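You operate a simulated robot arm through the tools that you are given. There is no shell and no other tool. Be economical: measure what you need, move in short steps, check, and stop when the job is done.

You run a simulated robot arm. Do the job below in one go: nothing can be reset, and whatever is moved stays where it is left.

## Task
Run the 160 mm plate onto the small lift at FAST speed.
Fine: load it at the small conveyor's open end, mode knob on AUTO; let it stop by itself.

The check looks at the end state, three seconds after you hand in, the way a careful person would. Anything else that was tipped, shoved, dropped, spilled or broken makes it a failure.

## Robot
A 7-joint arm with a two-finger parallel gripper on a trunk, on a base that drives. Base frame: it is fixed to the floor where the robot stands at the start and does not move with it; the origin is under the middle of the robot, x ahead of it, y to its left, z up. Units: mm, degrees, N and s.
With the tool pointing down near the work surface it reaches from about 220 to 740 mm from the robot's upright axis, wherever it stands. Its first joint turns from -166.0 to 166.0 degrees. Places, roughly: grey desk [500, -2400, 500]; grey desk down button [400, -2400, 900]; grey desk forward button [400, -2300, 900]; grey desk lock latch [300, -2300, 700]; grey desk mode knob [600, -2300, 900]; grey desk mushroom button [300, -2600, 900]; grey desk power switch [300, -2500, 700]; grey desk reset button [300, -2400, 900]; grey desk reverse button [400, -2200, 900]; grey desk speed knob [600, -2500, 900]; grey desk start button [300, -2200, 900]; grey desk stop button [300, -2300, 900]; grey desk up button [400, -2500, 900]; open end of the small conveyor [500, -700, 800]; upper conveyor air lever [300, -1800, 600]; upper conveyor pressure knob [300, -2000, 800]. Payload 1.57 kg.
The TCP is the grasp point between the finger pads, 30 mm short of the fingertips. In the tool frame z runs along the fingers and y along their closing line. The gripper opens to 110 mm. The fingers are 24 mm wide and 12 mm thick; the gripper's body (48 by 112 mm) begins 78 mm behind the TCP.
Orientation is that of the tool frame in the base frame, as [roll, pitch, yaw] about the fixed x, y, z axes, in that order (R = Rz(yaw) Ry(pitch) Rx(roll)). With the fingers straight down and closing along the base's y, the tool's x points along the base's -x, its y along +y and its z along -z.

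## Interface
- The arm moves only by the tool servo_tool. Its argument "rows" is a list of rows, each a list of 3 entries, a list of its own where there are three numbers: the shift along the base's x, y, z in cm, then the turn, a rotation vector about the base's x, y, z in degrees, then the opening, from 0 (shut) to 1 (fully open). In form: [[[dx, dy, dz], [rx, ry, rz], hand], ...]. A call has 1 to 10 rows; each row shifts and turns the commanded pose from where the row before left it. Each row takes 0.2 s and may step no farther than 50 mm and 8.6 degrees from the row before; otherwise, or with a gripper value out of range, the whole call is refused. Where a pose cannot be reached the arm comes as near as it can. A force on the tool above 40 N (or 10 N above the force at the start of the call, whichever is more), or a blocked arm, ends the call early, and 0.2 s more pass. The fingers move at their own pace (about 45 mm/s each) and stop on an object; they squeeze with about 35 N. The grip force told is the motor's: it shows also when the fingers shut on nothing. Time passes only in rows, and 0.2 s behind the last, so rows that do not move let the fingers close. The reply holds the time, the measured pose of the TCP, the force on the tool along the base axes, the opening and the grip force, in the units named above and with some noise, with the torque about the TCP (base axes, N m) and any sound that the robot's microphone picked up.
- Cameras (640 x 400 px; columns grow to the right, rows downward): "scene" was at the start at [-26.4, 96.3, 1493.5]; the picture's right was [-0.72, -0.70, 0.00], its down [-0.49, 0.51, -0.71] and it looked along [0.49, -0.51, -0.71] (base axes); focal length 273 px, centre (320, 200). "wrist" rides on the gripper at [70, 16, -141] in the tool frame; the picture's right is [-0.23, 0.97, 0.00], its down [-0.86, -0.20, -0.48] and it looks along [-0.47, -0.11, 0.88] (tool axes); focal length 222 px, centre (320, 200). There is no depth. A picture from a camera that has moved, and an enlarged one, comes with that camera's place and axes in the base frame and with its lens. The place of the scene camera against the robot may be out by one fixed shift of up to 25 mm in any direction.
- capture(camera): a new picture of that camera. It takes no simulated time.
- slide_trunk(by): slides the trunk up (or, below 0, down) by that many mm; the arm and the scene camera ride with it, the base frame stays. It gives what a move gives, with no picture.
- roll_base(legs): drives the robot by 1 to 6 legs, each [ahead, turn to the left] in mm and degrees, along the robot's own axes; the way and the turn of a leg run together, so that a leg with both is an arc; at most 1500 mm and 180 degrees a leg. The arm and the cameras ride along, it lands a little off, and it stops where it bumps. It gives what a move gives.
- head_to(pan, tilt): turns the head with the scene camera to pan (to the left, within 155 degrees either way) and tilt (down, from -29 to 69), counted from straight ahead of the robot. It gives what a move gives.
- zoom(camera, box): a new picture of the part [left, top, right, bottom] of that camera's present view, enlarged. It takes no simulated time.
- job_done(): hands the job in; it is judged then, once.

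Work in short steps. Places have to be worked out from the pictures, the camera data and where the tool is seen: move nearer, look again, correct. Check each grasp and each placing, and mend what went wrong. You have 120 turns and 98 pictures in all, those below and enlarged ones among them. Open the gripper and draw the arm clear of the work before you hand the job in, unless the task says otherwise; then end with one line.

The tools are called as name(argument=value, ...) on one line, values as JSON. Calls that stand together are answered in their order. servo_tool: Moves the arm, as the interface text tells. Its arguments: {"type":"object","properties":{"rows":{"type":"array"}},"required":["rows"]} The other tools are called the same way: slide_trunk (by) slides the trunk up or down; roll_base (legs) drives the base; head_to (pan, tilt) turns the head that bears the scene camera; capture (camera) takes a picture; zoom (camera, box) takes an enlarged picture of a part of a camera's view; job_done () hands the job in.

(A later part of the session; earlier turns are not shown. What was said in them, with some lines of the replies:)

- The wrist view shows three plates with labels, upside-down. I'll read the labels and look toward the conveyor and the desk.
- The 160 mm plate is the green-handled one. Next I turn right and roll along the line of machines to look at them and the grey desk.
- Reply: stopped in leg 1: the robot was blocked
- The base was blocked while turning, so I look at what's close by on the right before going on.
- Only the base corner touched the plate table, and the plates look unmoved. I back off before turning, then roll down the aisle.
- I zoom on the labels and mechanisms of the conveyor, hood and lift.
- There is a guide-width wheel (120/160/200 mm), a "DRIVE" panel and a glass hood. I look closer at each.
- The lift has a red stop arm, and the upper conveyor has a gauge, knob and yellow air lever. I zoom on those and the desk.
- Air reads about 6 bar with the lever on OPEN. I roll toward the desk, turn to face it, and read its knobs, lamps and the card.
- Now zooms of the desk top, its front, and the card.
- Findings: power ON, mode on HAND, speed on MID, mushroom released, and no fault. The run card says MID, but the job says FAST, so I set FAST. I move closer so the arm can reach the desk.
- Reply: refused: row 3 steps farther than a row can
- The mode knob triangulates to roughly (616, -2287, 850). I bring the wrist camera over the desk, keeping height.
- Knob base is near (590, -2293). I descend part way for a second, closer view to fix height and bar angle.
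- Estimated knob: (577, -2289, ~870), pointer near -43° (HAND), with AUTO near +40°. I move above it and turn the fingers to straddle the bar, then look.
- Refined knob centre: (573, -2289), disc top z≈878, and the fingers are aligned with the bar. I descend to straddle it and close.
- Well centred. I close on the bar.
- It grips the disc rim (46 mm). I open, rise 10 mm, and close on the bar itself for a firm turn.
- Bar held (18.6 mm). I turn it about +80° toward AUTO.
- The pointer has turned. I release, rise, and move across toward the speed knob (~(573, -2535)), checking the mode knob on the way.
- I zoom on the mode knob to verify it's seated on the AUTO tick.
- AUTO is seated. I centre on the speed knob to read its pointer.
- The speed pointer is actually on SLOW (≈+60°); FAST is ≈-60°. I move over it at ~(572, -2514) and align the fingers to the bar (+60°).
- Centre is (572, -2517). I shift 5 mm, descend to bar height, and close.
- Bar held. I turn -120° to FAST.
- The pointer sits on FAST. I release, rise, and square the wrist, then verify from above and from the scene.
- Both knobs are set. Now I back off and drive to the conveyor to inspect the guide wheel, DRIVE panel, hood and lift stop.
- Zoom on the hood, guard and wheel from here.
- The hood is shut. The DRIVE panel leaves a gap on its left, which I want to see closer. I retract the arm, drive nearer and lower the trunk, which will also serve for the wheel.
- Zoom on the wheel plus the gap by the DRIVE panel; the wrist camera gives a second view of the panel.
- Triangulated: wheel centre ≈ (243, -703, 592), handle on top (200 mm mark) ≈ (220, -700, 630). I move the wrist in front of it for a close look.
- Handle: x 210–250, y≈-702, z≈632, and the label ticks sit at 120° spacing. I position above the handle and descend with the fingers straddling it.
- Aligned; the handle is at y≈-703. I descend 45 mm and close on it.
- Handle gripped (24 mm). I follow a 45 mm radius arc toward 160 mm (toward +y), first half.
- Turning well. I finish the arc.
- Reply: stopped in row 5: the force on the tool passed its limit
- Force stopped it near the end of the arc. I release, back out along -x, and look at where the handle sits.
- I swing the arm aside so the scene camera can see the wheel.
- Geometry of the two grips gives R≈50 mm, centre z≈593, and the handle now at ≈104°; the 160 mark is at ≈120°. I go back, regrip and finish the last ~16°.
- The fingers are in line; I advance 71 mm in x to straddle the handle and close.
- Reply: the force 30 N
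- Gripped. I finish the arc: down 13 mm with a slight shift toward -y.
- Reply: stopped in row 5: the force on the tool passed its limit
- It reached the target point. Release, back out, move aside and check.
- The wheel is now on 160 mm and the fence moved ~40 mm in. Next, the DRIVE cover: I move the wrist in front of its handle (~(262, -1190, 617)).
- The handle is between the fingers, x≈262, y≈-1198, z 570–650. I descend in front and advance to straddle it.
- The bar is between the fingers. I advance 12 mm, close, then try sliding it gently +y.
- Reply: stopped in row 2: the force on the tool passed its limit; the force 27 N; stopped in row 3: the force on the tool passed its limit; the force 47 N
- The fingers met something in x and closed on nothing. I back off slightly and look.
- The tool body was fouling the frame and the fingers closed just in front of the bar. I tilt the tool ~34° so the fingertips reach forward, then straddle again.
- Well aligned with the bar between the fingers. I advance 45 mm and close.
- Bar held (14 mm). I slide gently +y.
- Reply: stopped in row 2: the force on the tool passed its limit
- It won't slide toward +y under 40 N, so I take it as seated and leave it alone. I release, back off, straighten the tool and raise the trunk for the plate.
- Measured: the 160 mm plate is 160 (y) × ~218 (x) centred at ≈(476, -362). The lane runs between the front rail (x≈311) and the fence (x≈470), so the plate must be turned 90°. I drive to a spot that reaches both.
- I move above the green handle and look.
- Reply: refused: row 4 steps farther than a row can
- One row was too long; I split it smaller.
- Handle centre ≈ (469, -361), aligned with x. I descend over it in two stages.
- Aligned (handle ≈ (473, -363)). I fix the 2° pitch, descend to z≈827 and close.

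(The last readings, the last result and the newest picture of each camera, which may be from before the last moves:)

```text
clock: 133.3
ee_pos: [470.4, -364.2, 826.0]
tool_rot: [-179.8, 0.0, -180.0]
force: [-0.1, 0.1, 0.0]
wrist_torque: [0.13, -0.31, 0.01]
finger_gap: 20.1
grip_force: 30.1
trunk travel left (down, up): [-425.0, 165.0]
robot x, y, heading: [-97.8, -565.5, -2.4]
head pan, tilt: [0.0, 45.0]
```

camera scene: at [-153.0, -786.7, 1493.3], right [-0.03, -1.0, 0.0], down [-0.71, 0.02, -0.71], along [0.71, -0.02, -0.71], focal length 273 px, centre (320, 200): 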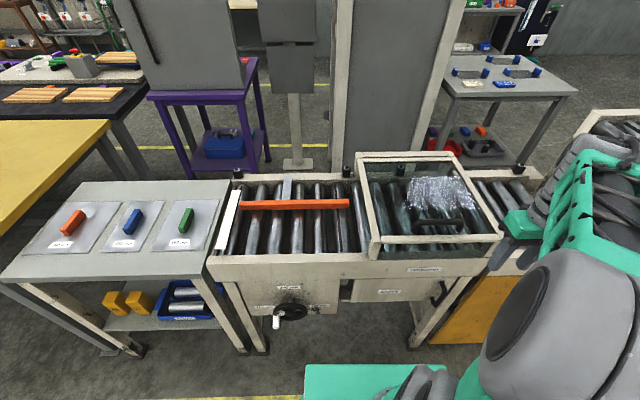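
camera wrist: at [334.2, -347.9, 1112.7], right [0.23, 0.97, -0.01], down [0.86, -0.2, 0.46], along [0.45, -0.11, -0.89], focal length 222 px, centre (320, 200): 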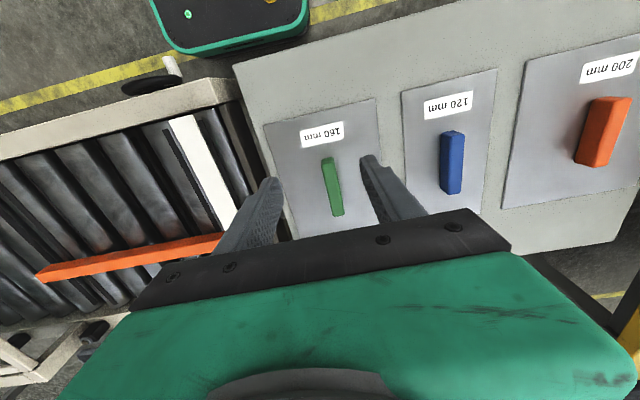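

Handle gripped (20 mm). I lift straight up and check the load.

servo_tool(rows=[[[0, 0, 1], [0, 0, 0], 0.0], [[0, 0, 3], [0, 0, 0], 0.0], [[0, 0, 4], [0, 0, 0], 0.0], [[0, 0, 4], [0, 0, 0], 0.0], [[0, 0, 0], [0, 0, 0], 0.0]])

capture(camera="wrist")

```text
clock: 134.5
ee_pos: [470.2, -361.2, 946.0]
tool_rot: [-179.8, 0.0, 179.9]
force: [0.2, -0.4, -3.8]
wrist_torque: [0.03, 0.04, 0.03]
finger_gap: 19.8
grip_force: 33.4
trunk travel left (down, up): [-425.0, 165.0]
robot x, y, heading: [-95.9, -564.2, -2.3]
head pan, tilt: [0.0, 45.0]
```

```text
28 pictures are left
camera wrist: at [400.5, -344.3, 1088.8], right [0.23, 0.97, 0.0], down [0.86, -0.2, 0.48], along [0.47, -0.11, -0.88], focal length 222 px, centre (320, 200)
```

wrist: 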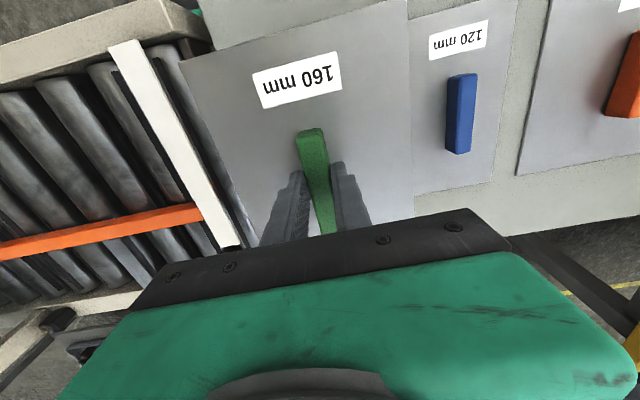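

Lifted (~0.4 kg, level). I carry it over the lane while rotating -90°, at height.

servo_tool(rows=[[[-0.7, -2.5, 0], [0, 0, -8.2], 0.0], [[-0.7, -2.5, 0], [0, 0, -8.2], 0.0], [[-0.7, -2.5, 0], [0, 0, -8.2], 0.0], [[-0.7, -2.5, 0], [0, 0, -8.2], 0.0], [[-0.7, -2.5, 0], [0, 0, -8.2], 0.0], [[-0.7, -2.5, 0], [0, 0, -8.2], 0.0], [[-0.7, -2.5, 0], [0, 0, -8.2], 0.0], [[-0.7, -2.5, 0], [0, 0, -8.2], 0.0], [[-0.7, -2.5, 0], [0, 0, -8.2], 0.0], [[-0.7, -2.5, 0], [0, 0, -8.2], 0.0]])

servo_tool(rows=[[[-0.7, -2.5, 0], [0, 0, -8], 0.0], [[0, 0, 0], [0, 0, 0], 0.0]])

capture(camera="wrist")

capture(camera="scene")

```text
clock: 136.7
ee_pos: [400.1, -616.3, 948.7]
tool_rot: [-179.8, -0.1, 97.8]
force: [0.0, 0.2, -4.8]
wrist_torque: [0.05, 0.01, -0.02]
finger_gap: 19.5
grip_force: 33.2
trunk travel left (down, up): [-425.0, 165.0]
robot x, y, heading: [-94.7, -565.4, -2.2]
head pan, tilt: [0.0, 45.0]
```

```text
clock: 137.3
ee_pos: [393.9, -640.4, 949.1]
tool_rot: [-179.8, 0.0, 90.0]
force: [-0.2, -0.5, -3.3]
wrist_torque: [0.06, 0.0, 0.0]
finger_gap: 19.4
grip_force: 33.6
trunk travel left (down, up): [-425.0, 165.0]
robot x, y, heading: [-102.4, -567.4, -2.3]
head pan, tilt: [0.0, 45.0]
```

```text
27 pictures are left
camera wrist: at [409.8, -570.6, 1091.3], right [0.97, -0.23, 0.0], down [-0.2, -0.85, 0.48], along [-0.11, -0.47, -0.88], focal length 222 px, centre (320, 200)
```

wrist: 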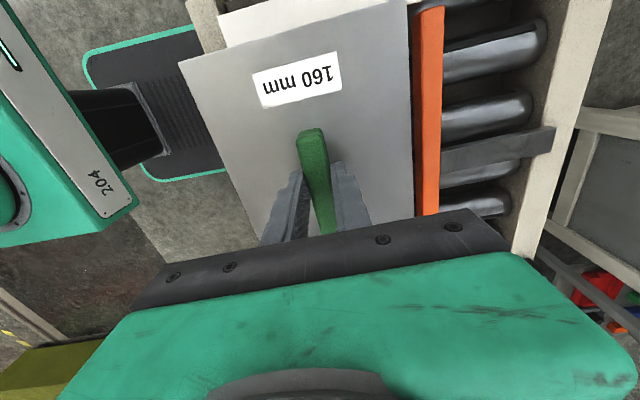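

```text
26 pictures are left
camera scene: at [-92.3, -410.4, 1493.3], right [-0.04, -1.0, 0.0], down [-0.71, 0.03, -0.71], along [0.71, -0.03, -0.71], focal length 273 px, centre (320, 200)
```

scene: 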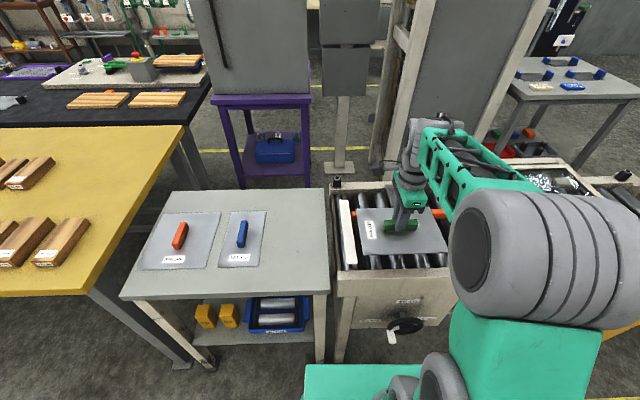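

From the wrist views, the rail inner edge is x≈327 and the fence face x≈510, so the lane centre is ≈418. I shift to (417, -665) and lower to z≈875, then look.

servo_tool(rows=[[[1.2, -1.3, -1], [0, 0, 0], 0.0], [[1.1, -1.2, -2], [0, 0, 0], 0.0], [[0, 0, -2.2], [0, 0, 0], 0.0], [[0, 0, -2.2], [0, 0, 0], 0.0]])

capture(camera="wrist")

zoom(camera="scene", box=[310, 160, 490, 290])

```text
clock: 138.3
ee_pos: [417.4, -664.6, 871.0]
tool_rot: [-179.8, 0.1, 90.0]
force: [0.1, -0.5, -3.5]
wrist_torque: [0.01, -0.01, 0.01]
finger_gap: 19.6
grip_force: 33.8
trunk travel left (down, up): [-425.0, 165.0]
robot x, y, heading: [-98.9, -562.9, -2.4]
head pan, tilt: [0.0, 45.0]
```

```text
25 pictures are left
camera wrist: at [433.8, -595.6, 1013.9], right [0.97, -0.23, 0.0], down [-0.2, -0.85, 0.48], along [-0.11, -0.47, -0.88], focal length 222 px, centre (320, 200)
```

wrist: 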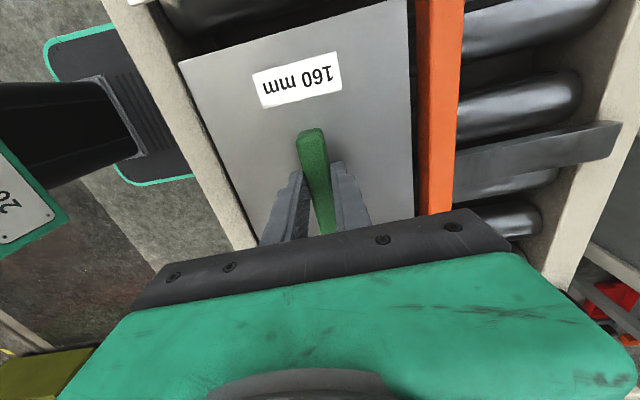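

```text
3.08 times, centred on (400, 225) of scene
camera zoom: at [-92.3, -410.0, 1493.3], right [-0.04, -1.0, 0.0], down [-0.71, 0.03, -0.71], along [0.71, -0.03, -0.71], focal length 839 px, centre (74, 123)
```

zoom: 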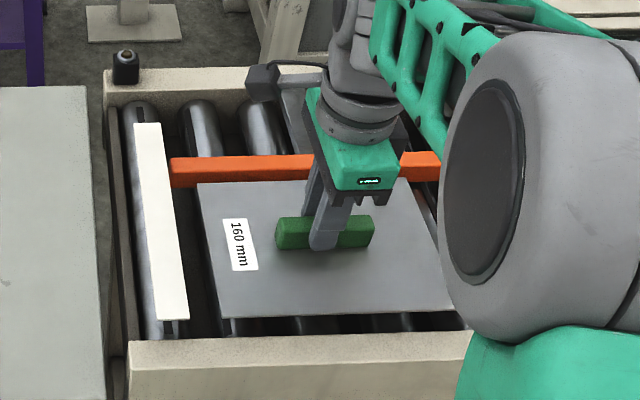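

Plate is centred in the lane with ~6 mm each side. I lower slowly until contact.

servo_tool(rows=[[[0, 0, -1], [0, 0, 0], 0.0], [[0, 0, -1], [0, 0, 0], 0.0], [[0, 0, -0.7], [0, 0, 0], 0.0], [[0, 0, -0.4], [0, 0, 0], 0.0]])

```text
clock: 139.3
ee_pos: [418.6, -664.4, 845.0]
tool_rot: [179.7, 0.2, 90.0]
force: [-6.8, 0.4, 27.5]
wrist_torque: [-0.05, 0.4, 0.23]
finger_gap: 19.2
grip_force: 32.1
trunk travel left (down, up): [-425.0, 165.0]
robot x, y, heading: [-100.0, -566.0, -2.2]
head pan, tilt: [0.0, 45.0]
```

Contact at z≈845 (plate underside ~799, the given roller height). I ease up 2 mm and inspect before letting go.

servo_tool(rows=[[[0, 0, 0.2], [0, 0, 0], 0.0], [[0, 0, 0], [0, 0, 0], 0.0]])

capture(camera="wrist")

zoom(camera="scene", box=[310, 160, 490, 290])

```text
clock: 139.9
ee_pos: [417.8, -664.6, 843.8]
tool_rot: [179.9, 0.1, 89.9]
force: [1.5, -4.2, 24.4]
wrist_torque: [-0.51, 0.01, 0.06]
finger_gap: 19.6
grip_force: 33.6
trunk travel left (down, up): [-425.0, 165.0]
robot x, y, heading: [-93.9, -563.7, -2.3]
head pan, tilt: [0.0, 45.0]
```

```text
23 pictures are left
camera wrist: at [433.2, -595.3, 987.0], right [0.97, -0.23, 0.0], down [-0.2, -0.85, 0.48], along [-0.11, -0.47, -0.88], focal length 222 px, centre (320, 200)
```

wrist: 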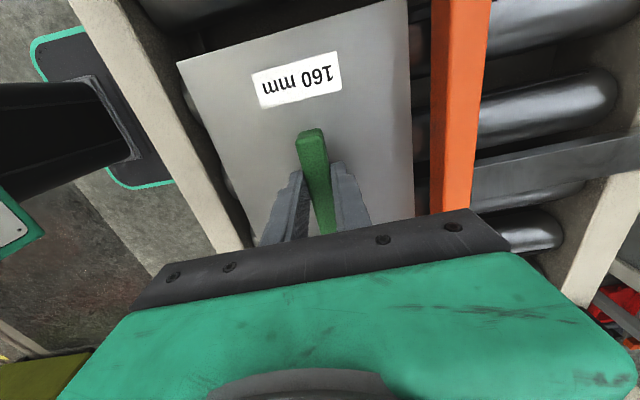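

```text
3.08 times, centred on (400, 225) of scene
camera zoom: at [-93.9, -410.0, 1493.4], right [-0.04, -1.0, 0.0], down [-0.71, 0.03, -0.71], along [0.71, -0.03, -0.71], focal length 839 px, centre (74, 123)
```

zoom: 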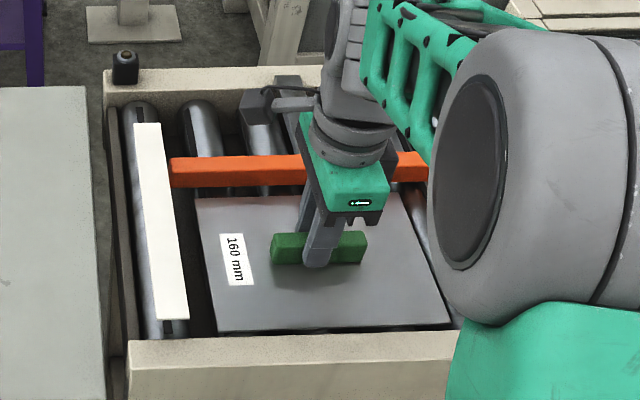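

The plate lies flat on the rollers between rail and fence. I release and lift clear.

servo_tool(rows=[[[0, 0, 0.2], [0, 0, 0], 0.2], [[0, 0, 0], [0, 0, 0], 0.5], [[0, 0, 0], [0, 0, 0], 0.5], [[0, 0, 3], [0, 0, 0], 0.5], [[0, 0, 4], [0, 0, 0], 0.5], [[0, 0, 4], [0, 0, 0], 0.5], [[0, 0, 4], [0, 0, 0], 0.5]])

capture(camera="wrist")

```text
clock: 141.5
ee_pos: [414.6, -663.0, 995.7]
tool_rot: [-179.8, 0.0, 90.0]
force: [0.1, -0.1, 0.0]
wrist_torque: [0.01, 0.03, -0.01]
finger_gap: 55.0
grip_force: 0.0
trunk travel left (down, up): [-425.0, 165.0]
robot x, y, heading: [-102.1, -567.9, -2.5]
head pan, tilt: [0.0, 45.0]
```

```text
21 pictures are left
camera wrist: at [430.6, -593.8, 1137.9], right [0.97, -0.23, 0.0], down [-0.2, -0.85, 0.48], along [-0.11, -0.47, -0.88], focal length 222 px, centre (320, 200)
```

wrist: 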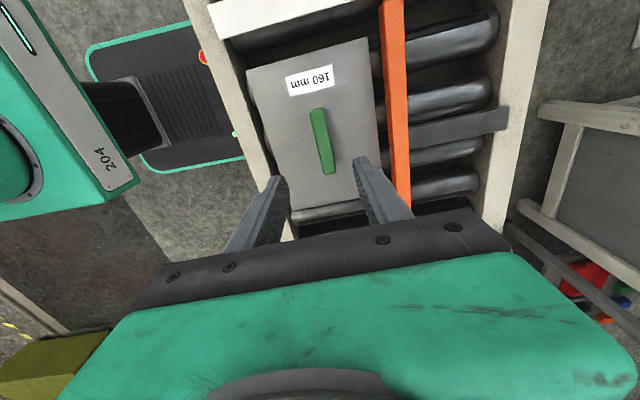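

The plate is correctly loaded. I retract the arm and drive along, stopping to inspect the lift and its red stop from the side.

servo_tool(rows=[[[-2.2, 0, 1], [0, 0, 8.2], 0.4], [[-2.2, 0, 1], [0, 0, 8.2], 0.4], [[-2.2, 0, 1], [0, 0, 8.2], 0.4], [[-2.2, 0, 1], [0, 0, 8.2], 0.4], [[-2.2, 0, 1], [0, 0, 8.2], 0.2], [[-2.2, 0, 0], [0, 0, 8.2], 0.0], [[-2.2, 0, 0], [0, 0, 8.2], 0.0], [[-2.2, 0, 0], [0, 0, 8.2], 0.0], [[-2.2, 0, 0], [0, 0, 8.2], 0.0], [[-2.2, 0, 0], [0, 0, 8.2], 0.0]])

roll_base(legs=[[-230, 0], [0, -88], [960, 0]])

head_to(pan=92, tilt=42)

capture(camera="scene")

```text
clock: 143.7
ee_pos: [196.4, -663.9, 1047.5]
tool_rot: [-179.8, 0.0, 172.2]
force: [0.3, 0.0, 0.8]
wrist_torque: [0.0, 0.0, -0.01]
finger_gap: 0.0
grip_force: 21.9
trunk travel left (down, up): [-425.0, 165.0]
robot x, y, heading: [-97.5, -565.2, -2.1]
head pan, tilt: [0.0, 45.0]
```

```text
clock: 153.8
ee_pos: [-462.9, -1806.5, 1046.2]
tool_rot: [-179.8, 0.0, 82.0]
force: [-0.2, 0.4, -0.1]
wrist_torque: [-0.01, 0.01, 0.02]
finger_gap: 0.1
grip_force: 21.0
trunk travel left (down, up): [-425.0, 165.0]
robot x, y, heading: [-363.4, -1514.3, -92.1]
head pan, tilt: [0.0, 45.0]
```

```text
clock: 155.5
ee_pos: [-463.1, -1806.5, 1046.0]
tool_rot: [-179.7, 0.0, 82.1]
force: [0.1, 0.3, -0.2]
wrist_torque: [-0.03, 0.02, 0.03]
finger_gap: 0.0
grip_force: 21.4
trunk travel left (down, up): [-425.0, 165.0]
robot x, y, heading: [-365.9, -1512.8, -92.4]
head pan, tilt: [92.0, 42.0]
```

```text
20 pictures are left
camera scene: at [-149.0, -1456.7, 1497.6], right [0.0, -1.0, 0.0], down [-0.67, 0.0, -0.74], along [0.74, 0.0, -0.67], focal length 273 px, centre (320, 200)
```

scene: 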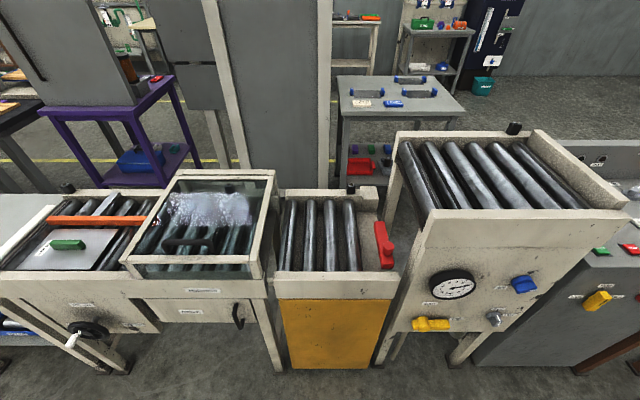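

Zoom on the lift and its red stop, and on the hood interior.

zoom(camera="scene", box=[260, 175, 420, 290])

```text
3.48 times, centred on (340, 232) of scene
camera zoom: at [-149.0, -1456.7, 1497.6], right [0.0, -1.0, 0.0], down [-0.67, 0.0, -0.74], along [0.74, 0.0, -0.67], focal length 948 px, centre (250, 87)
```

zoom: 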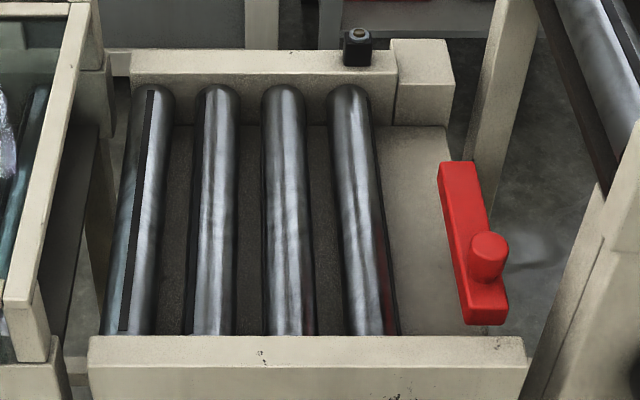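

The stop bar lies squarely across the lift's end, and the lift is level with the conveyor. I drive to the desk to press START.

roll_base(legs=[[850, 0], [0, 92.4], [300, 0]])

head_to(pan=25, tilt=38)

capture(camera="wrist")

capture(camera="scene")

```text
clock: 165.6
ee_pos: [207.4, -2438.1, 1046.6]
tool_rot: [-179.7, 0.1, 175.2]
force: [0.0, 0.7, 0.1]
wrist_torque: [-0.03, 0.02, -0.03]
finger_gap: 0.1
grip_force: 21.4
trunk travel left (down, up): [-425.0, 165.0]
robot x, y, heading: [-89.5, -2354.4, 0.9]
head pan, tilt: [92.0, 42.0]
```

```text
clock: 167.0
ee_pos: [207.1, -2437.7, 1046.0]
tool_rot: [-179.7, 0.0, 175.1]
force: [-0.1, -0.2, -0.7]
wrist_torque: [0.03, 0.02, 0.01]
finger_gap: 0.0
grip_force: 21.3
trunk travel left (down, up): [-425.0, 165.0]
robot x, y, heading: [-89.3, -2356.6, 1.1]
head pan, tilt: [25.0, 38.0]
```

```text
18 pictures are left
camera wrist: at [139.0, -2415.4, 1189.0], right [0.31, 0.95, 0.0], down [0.84, -0.27, 0.48], along [0.45, -0.15, -0.88], focal length 222 px, centre (320, 200)
```

wrist: 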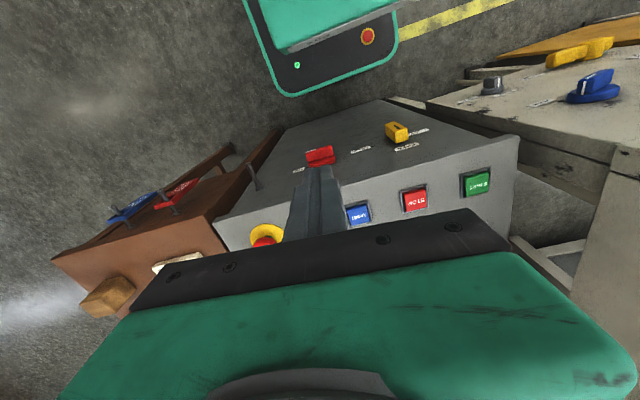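

```text
17 pictures are left
camera scene: at [-99.0, -2162.6, 1503.5], right [0.44, -0.9, 0.0], down [-0.55, -0.27, -0.79], along [0.71, 0.34, -0.62], focal length 273 px, centre (320, 200)
```

scene: 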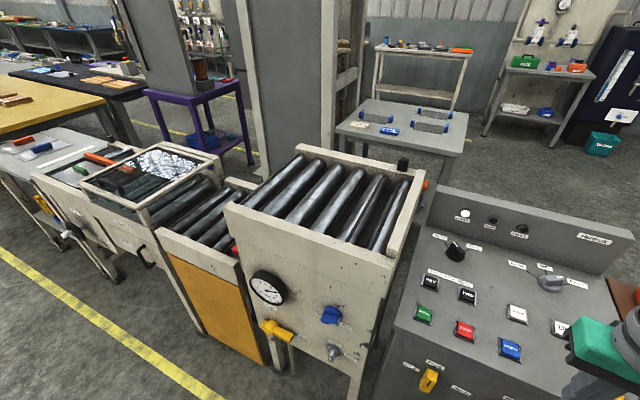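

START is at ≈(343, -2236, 880). I move the closed fingers above it.

servo_tool(rows=[[[2.3, 3.4, 0], [0, 0, 0.8], 0.0], [[2.3, 3.4, 0], [0, 0, 0.8], 0.0], [[2.3, 3.4, 0], [0, 0, 0.8], 0.0], [[2.3, 3.4, 0], [0, 0, 0.8], 0.0], [[2.3, 3.3, -1.5], [0, 0, 0.8], 0.0], [[2.1, 3.3, -3], [0, 0, 0.8], 0.0], [[0, 0, -4], [0, 0, 0], 0.0]])

capture(camera="wrist")

```text
clock: 168.6
ee_pos: [345.3, -2233.3, 965.6]
tool_rot: [-179.8, 0.0, 179.9]
force: [0.3, 0.5, -0.2]
wrist_torque: [-0.01, 0.0, -0.03]
finger_gap: 0.0
grip_force: 21.6
trunk travel left (down, up): [-425.0, 165.0]
robot x, y, heading: [-91.2, -2357.6, 0.9]
head pan, tilt: [25.0, 38.0]
```

```text
16 pictures are left
camera wrist: at [275.6, -2216.9, 1108.1], right [0.23, 0.97, 0.0], down [0.85, -0.2, 0.48], along [0.47, -0.11, -0.88], focal length 222 px, centre (320, 200)
```

wrist: 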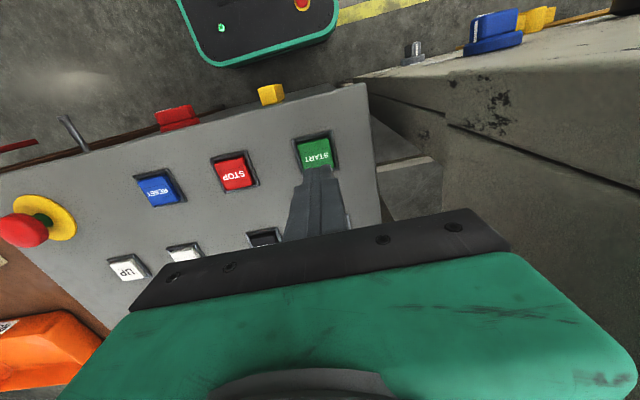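

Aligned; START centre is (340, -2236). I shift 5 mm and press down in small steps, then lift.

servo_tool(rows=[[[-0.5, -0.3, -3], [0, 0, 0], 0.0], [[0, 0, -1.5], [0, 0, 0], 0.0], [[0, 0, -0.4], [0, 0, 0], 0.0], [[0, 0, -0.4], [0, 0, 0], 0.0], [[0, 0, -0.4], [0, 0, 0], 0.0]])

```text
clock: 169.8
ee_pos: [339.4, -2237.0, 909.3]
tool_rot: [180.0, 0.6, -180.0]
force: [-3.0, 1.7, 38.6]
wrist_torque: [0.07, 0.31, -0.23]
finger_gap: 0.0
grip_force: 21.8
trunk travel left (down, up): [-425.0, 165.0]
robot x, y, heading: [-90.4, -2359.8, 0.7]
head pan, tilt: [25.0, 38.0]
heard: click
```

A click, with 39 N on the button. I lift off and look at the lamps and the conveyor.

servo_tool(rows=[[[0, 0, 2], [0, 0, 0], 0.0], [[0, 0, 4], [0, 0, 0], 0.0]])

capture(camera="scene")

```text
clock: 170.4
ee_pos: [337.9, -2241.6, 962.8]
tool_rot: [-179.7, -0.2, 179.9]
force: [-0.1, -0.2, 0.0]
wrist_torque: [0.0, 0.01, -0.02]
finger_gap: 0.1
grip_force: 21.4
trunk travel left (down, up): [-425.0, 165.0]
robot x, y, heading: [-92.1, -2357.1, 1.0]
head pan, tilt: [25.0, 38.0]
```

```text
15 pictures are left
camera scene: at [-98.8, -2162.6, 1503.2], right [0.44, -0.9, 0.0], down [-0.55, -0.27, -0.79], along [0.71, 0.34, -0.62], focal length 273 px, centre (320, 200)
```

scene: 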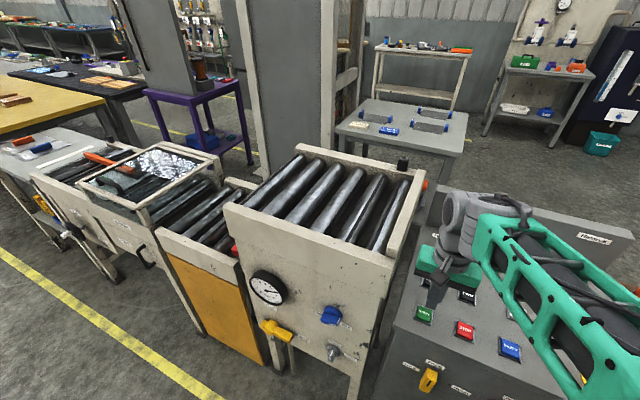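

The plate has left the open end, so it's running. I wait a few seconds while drawing the arm back, then look again.

servo_tool(rows=[[[-3, -3, 2], [0, 0, 0], 0.0], [[-3, -4, 1], [0, 0, 0], 0.0], [[-3, -4, 1], [0, 0, 0], 0.0], [[-3, -4, 1], [0, 0, 0], 0.0], [[0, 0, 0], [0, 0, 0], 0.2], [[0, 0, 0], [0, 0, 0], 0.2], [[0, 0, 0], [0, 0, 0], 0.2], [[0, 0, 0], [0, 0, 0], 0.2]])

capture(camera="scene")

```text
refused: row 2 steps farther than a row can; nothing moved
```

```text
14 pictures are left
camera scene: at [-98.8, -2162.6, 1503.2], right [0.44, -0.9, 0.0], down [-0.55, -0.27, -0.79], along [0.71, 0.34, -0.62], focal length 273 px, centre (320, 200)
```

scene: 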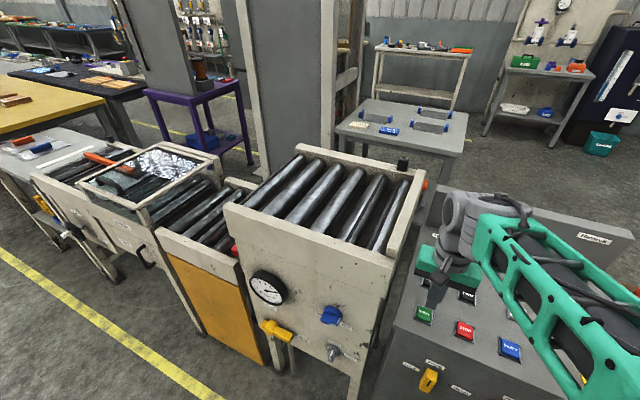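

Row length was too big; I redo it with shorter steps.

servo_tool(rows=[[[-3, -3, 2], [0, 0, 0], 0.0], [[-3, -3, 1], [0, 0, 0], 0.0], [[-3, -3, 1], [0, 0, 0], 0.0], [[-3, -3, 0], [0, 0, 0], 0.0], [[0, -4.5, 0], [0, 0, 0], 0.2], [[0, -4.5, 0], [0, 0, 0], 0.2], [[0, 0, 0], [0, 0, 0], 0.2], [[0, 0, 0], [0, 0, 0], 0.2], [[0, 0, 0], [0, 0, 0], 0.2]])

zoom(camera="scene", box=[0, 120, 280, 300])

zoom(camera="scene", box=[380, 180, 640, 360])

```text
clock: 172.4
ee_pos: [218.4, -2449.8, 1005.1]
tool_rot: [-179.8, 0.0, 179.9]
force: [-0.4, -0.2, 0.0]
wrist_torque: [-0.01, -0.02, 0.02]
finger_gap: 22.0
grip_force: 0.1
trunk travel left (down, up): [-425.0, 165.0]
robot x, y, heading: [-93.7, -2360.1, 0.8]
head pan, tilt: [25.0, 38.0]
```

```text
2.22 times, centred on (140, 210) of scene
camera zoom: at [-99.0, -2162.6, 1503.5], right [0.44, -0.9, 0.0], down [-0.55, -0.27, -0.79], along [0.71, 0.34, -0.62], focal length 606 px, centre (720, 178)
```

zoom: 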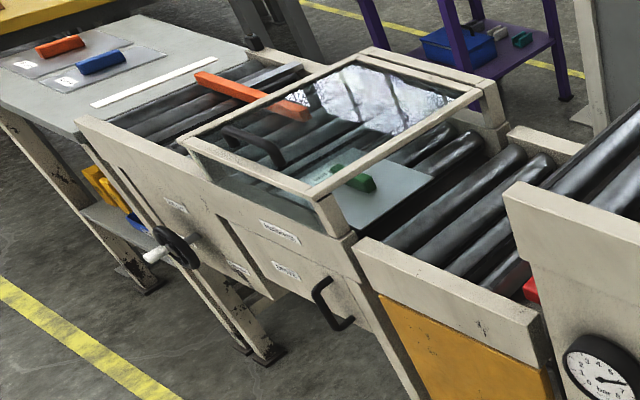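

```text
2.22 times, centred on (510, 270) of scene
camera zoom: at [-99.0, -2162.6, 1503.5], right [0.44, -0.9, 0.0], down [-0.55, -0.27, -0.79], along [0.71, 0.34, -0.62], focal length 606 px, centre (-102, 44)
```

zoom: 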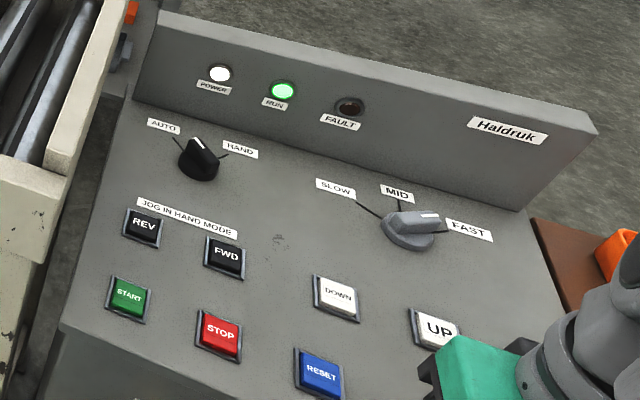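

The RUN lamp is green, and the plate is emerging from the hood toward the lift with no fault. I wait ~2.5 s more.

servo_tool(rows=[[[0, 0, 0], [0, 0, 0], 0.4], [[0, 0, 0], [0, 0, 0], 0.4], [[0, 0, 0], [0, 0, 0], 0.4], [[0, 0, 0], [0, 0, 0], 0.4], [[0, 0, 0], [0, 0, 0], 0.4], [[0, 0, 0], [0, 0, 0], 0.4], [[0, 0, 0], [0, 0, 0], 0.4], [[0, 0, 0], [0, 0, 0], 0.4], [[0, 0, 0], [0, 0, 0], 0.4], [[0, 0, 0], [0, 0, 0], 0.4]])

capture(camera="scene")

```text
clock: 174.6
ee_pos: [218.4, -2449.0, 1003.9]
tool_rot: [-179.9, 0.0, -179.9]
force: [-0.3, 0.6, -0.2]
wrist_torque: [0.04, 0.03, 0.01]
finger_gap: 44.2
grip_force: 0.0
trunk travel left (down, up): [-425.0, 165.0]
robot x, y, heading: [-91.1, -2357.4, 0.7]
head pan, tilt: [25.0, 38.0]
```

```text
11 pictures are left
camera scene: at [-99.0, -2162.6, 1503.5], right [0.44, -0.9, 0.0], down [-0.55, -0.27, -0.79], along [0.71, 0.34, -0.62], focal length 273 px, centre (320, 200)
```

scene: 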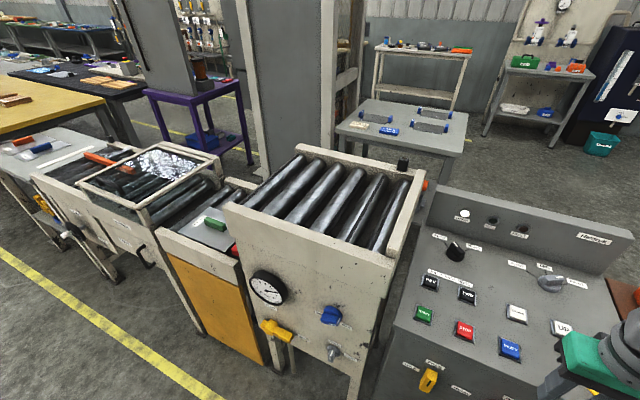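

The plate is on the lift and RUN is off, so it stopped by itself with no fault. I zoom to confirm it's fully on.

zoom(camera="scene", box=[130, 165, 270, 265])

zoom(camera="scene", box=[410, 180, 640, 360])

```text
4.00 times, centred on (200, 215) of scene
camera zoom: at [-99.0, -2162.6, 1503.5], right [0.44, -0.9, 0.0], down [-0.55, -0.27, -0.79], along [0.71, 0.34, -0.62], focal length 1091 px, centre (800, 140)
```

zoom: 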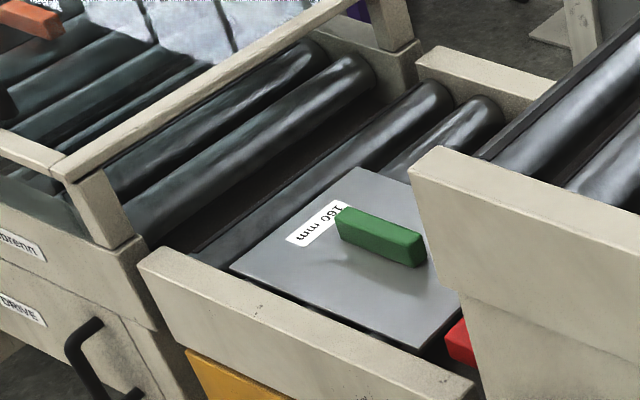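

```text
2.22 times, centred on (525, 270) of scene
camera zoom: at [-99.0, -2162.6, 1503.5], right [0.44, -0.9, 0.0], down [-0.55, -0.27, -0.79], along [0.71, 0.34, -0.62], focal length 606 px, centre (-136, 44)
```

zoom: 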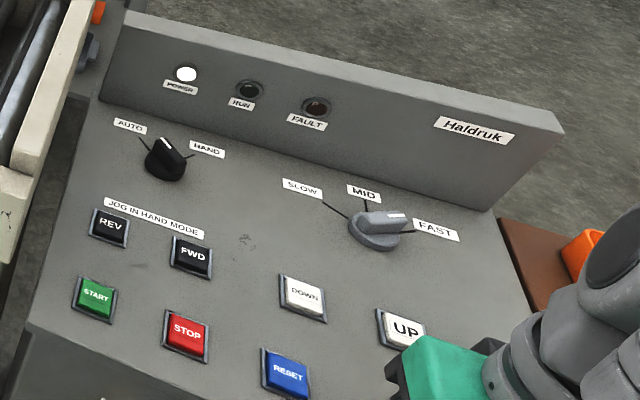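

The plate is fully on the lift at the red stop, and the machine has stopped by itself. I open the gripper and back the robot away before handing in.

servo_tool(rows=[[[0, 0, 3], [0, 0, 0], 1.0], [[0, 0, 0], [0, 0, 0], 1.0], [[0, 0, 0], [0, 0, 0], 1.0], [[0, 0, 0], [0, 0, 0], 1.0]])

roll_base(legs=[[-200, 0]])

job_done()

```text
clock: 175.6
ee_pos: [217.7, -2450.0, 1034.5]
tool_rot: [-179.8, -0.1, 180.0]
force: [-0.2, 0.6, -0.6]
wrist_torque: [-0.04, 0.0, -0.01]
finger_gap: 110.1
grip_force: 0.0
trunk travel left (down, up): [-425.0, 165.0]
robot x, y, heading: [-89.2, -2356.5, 0.7]
head pan, tilt: [25.0, 38.0]
```

```text
clock: 177.2
ee_pos: [20.7, -2453.3, 1034.8]
tool_rot: [-179.7, 0.1, 179.9]
force: [0.1, -0.1, 0.7]
wrist_torque: [0.01, 0.0, 0.02]
finger_gap: 110.0
grip_force: 0.1
trunk travel left (down, up): [-425.0, 165.0]
robot x, y, heading: [-287.3, -2359.6, 0.9]
head pan, tilt: [25.0, 38.0]
```

```text
The job is handed in.
```

The 160 mm plate ran onto the small lift at FAST in AUTO and stopped by itself at the red stop, with no fault; the run card said MID, I turned the guide wheel from 200 to 160 mm, and the robot's base bumped the plate table once without visibly moving anything.
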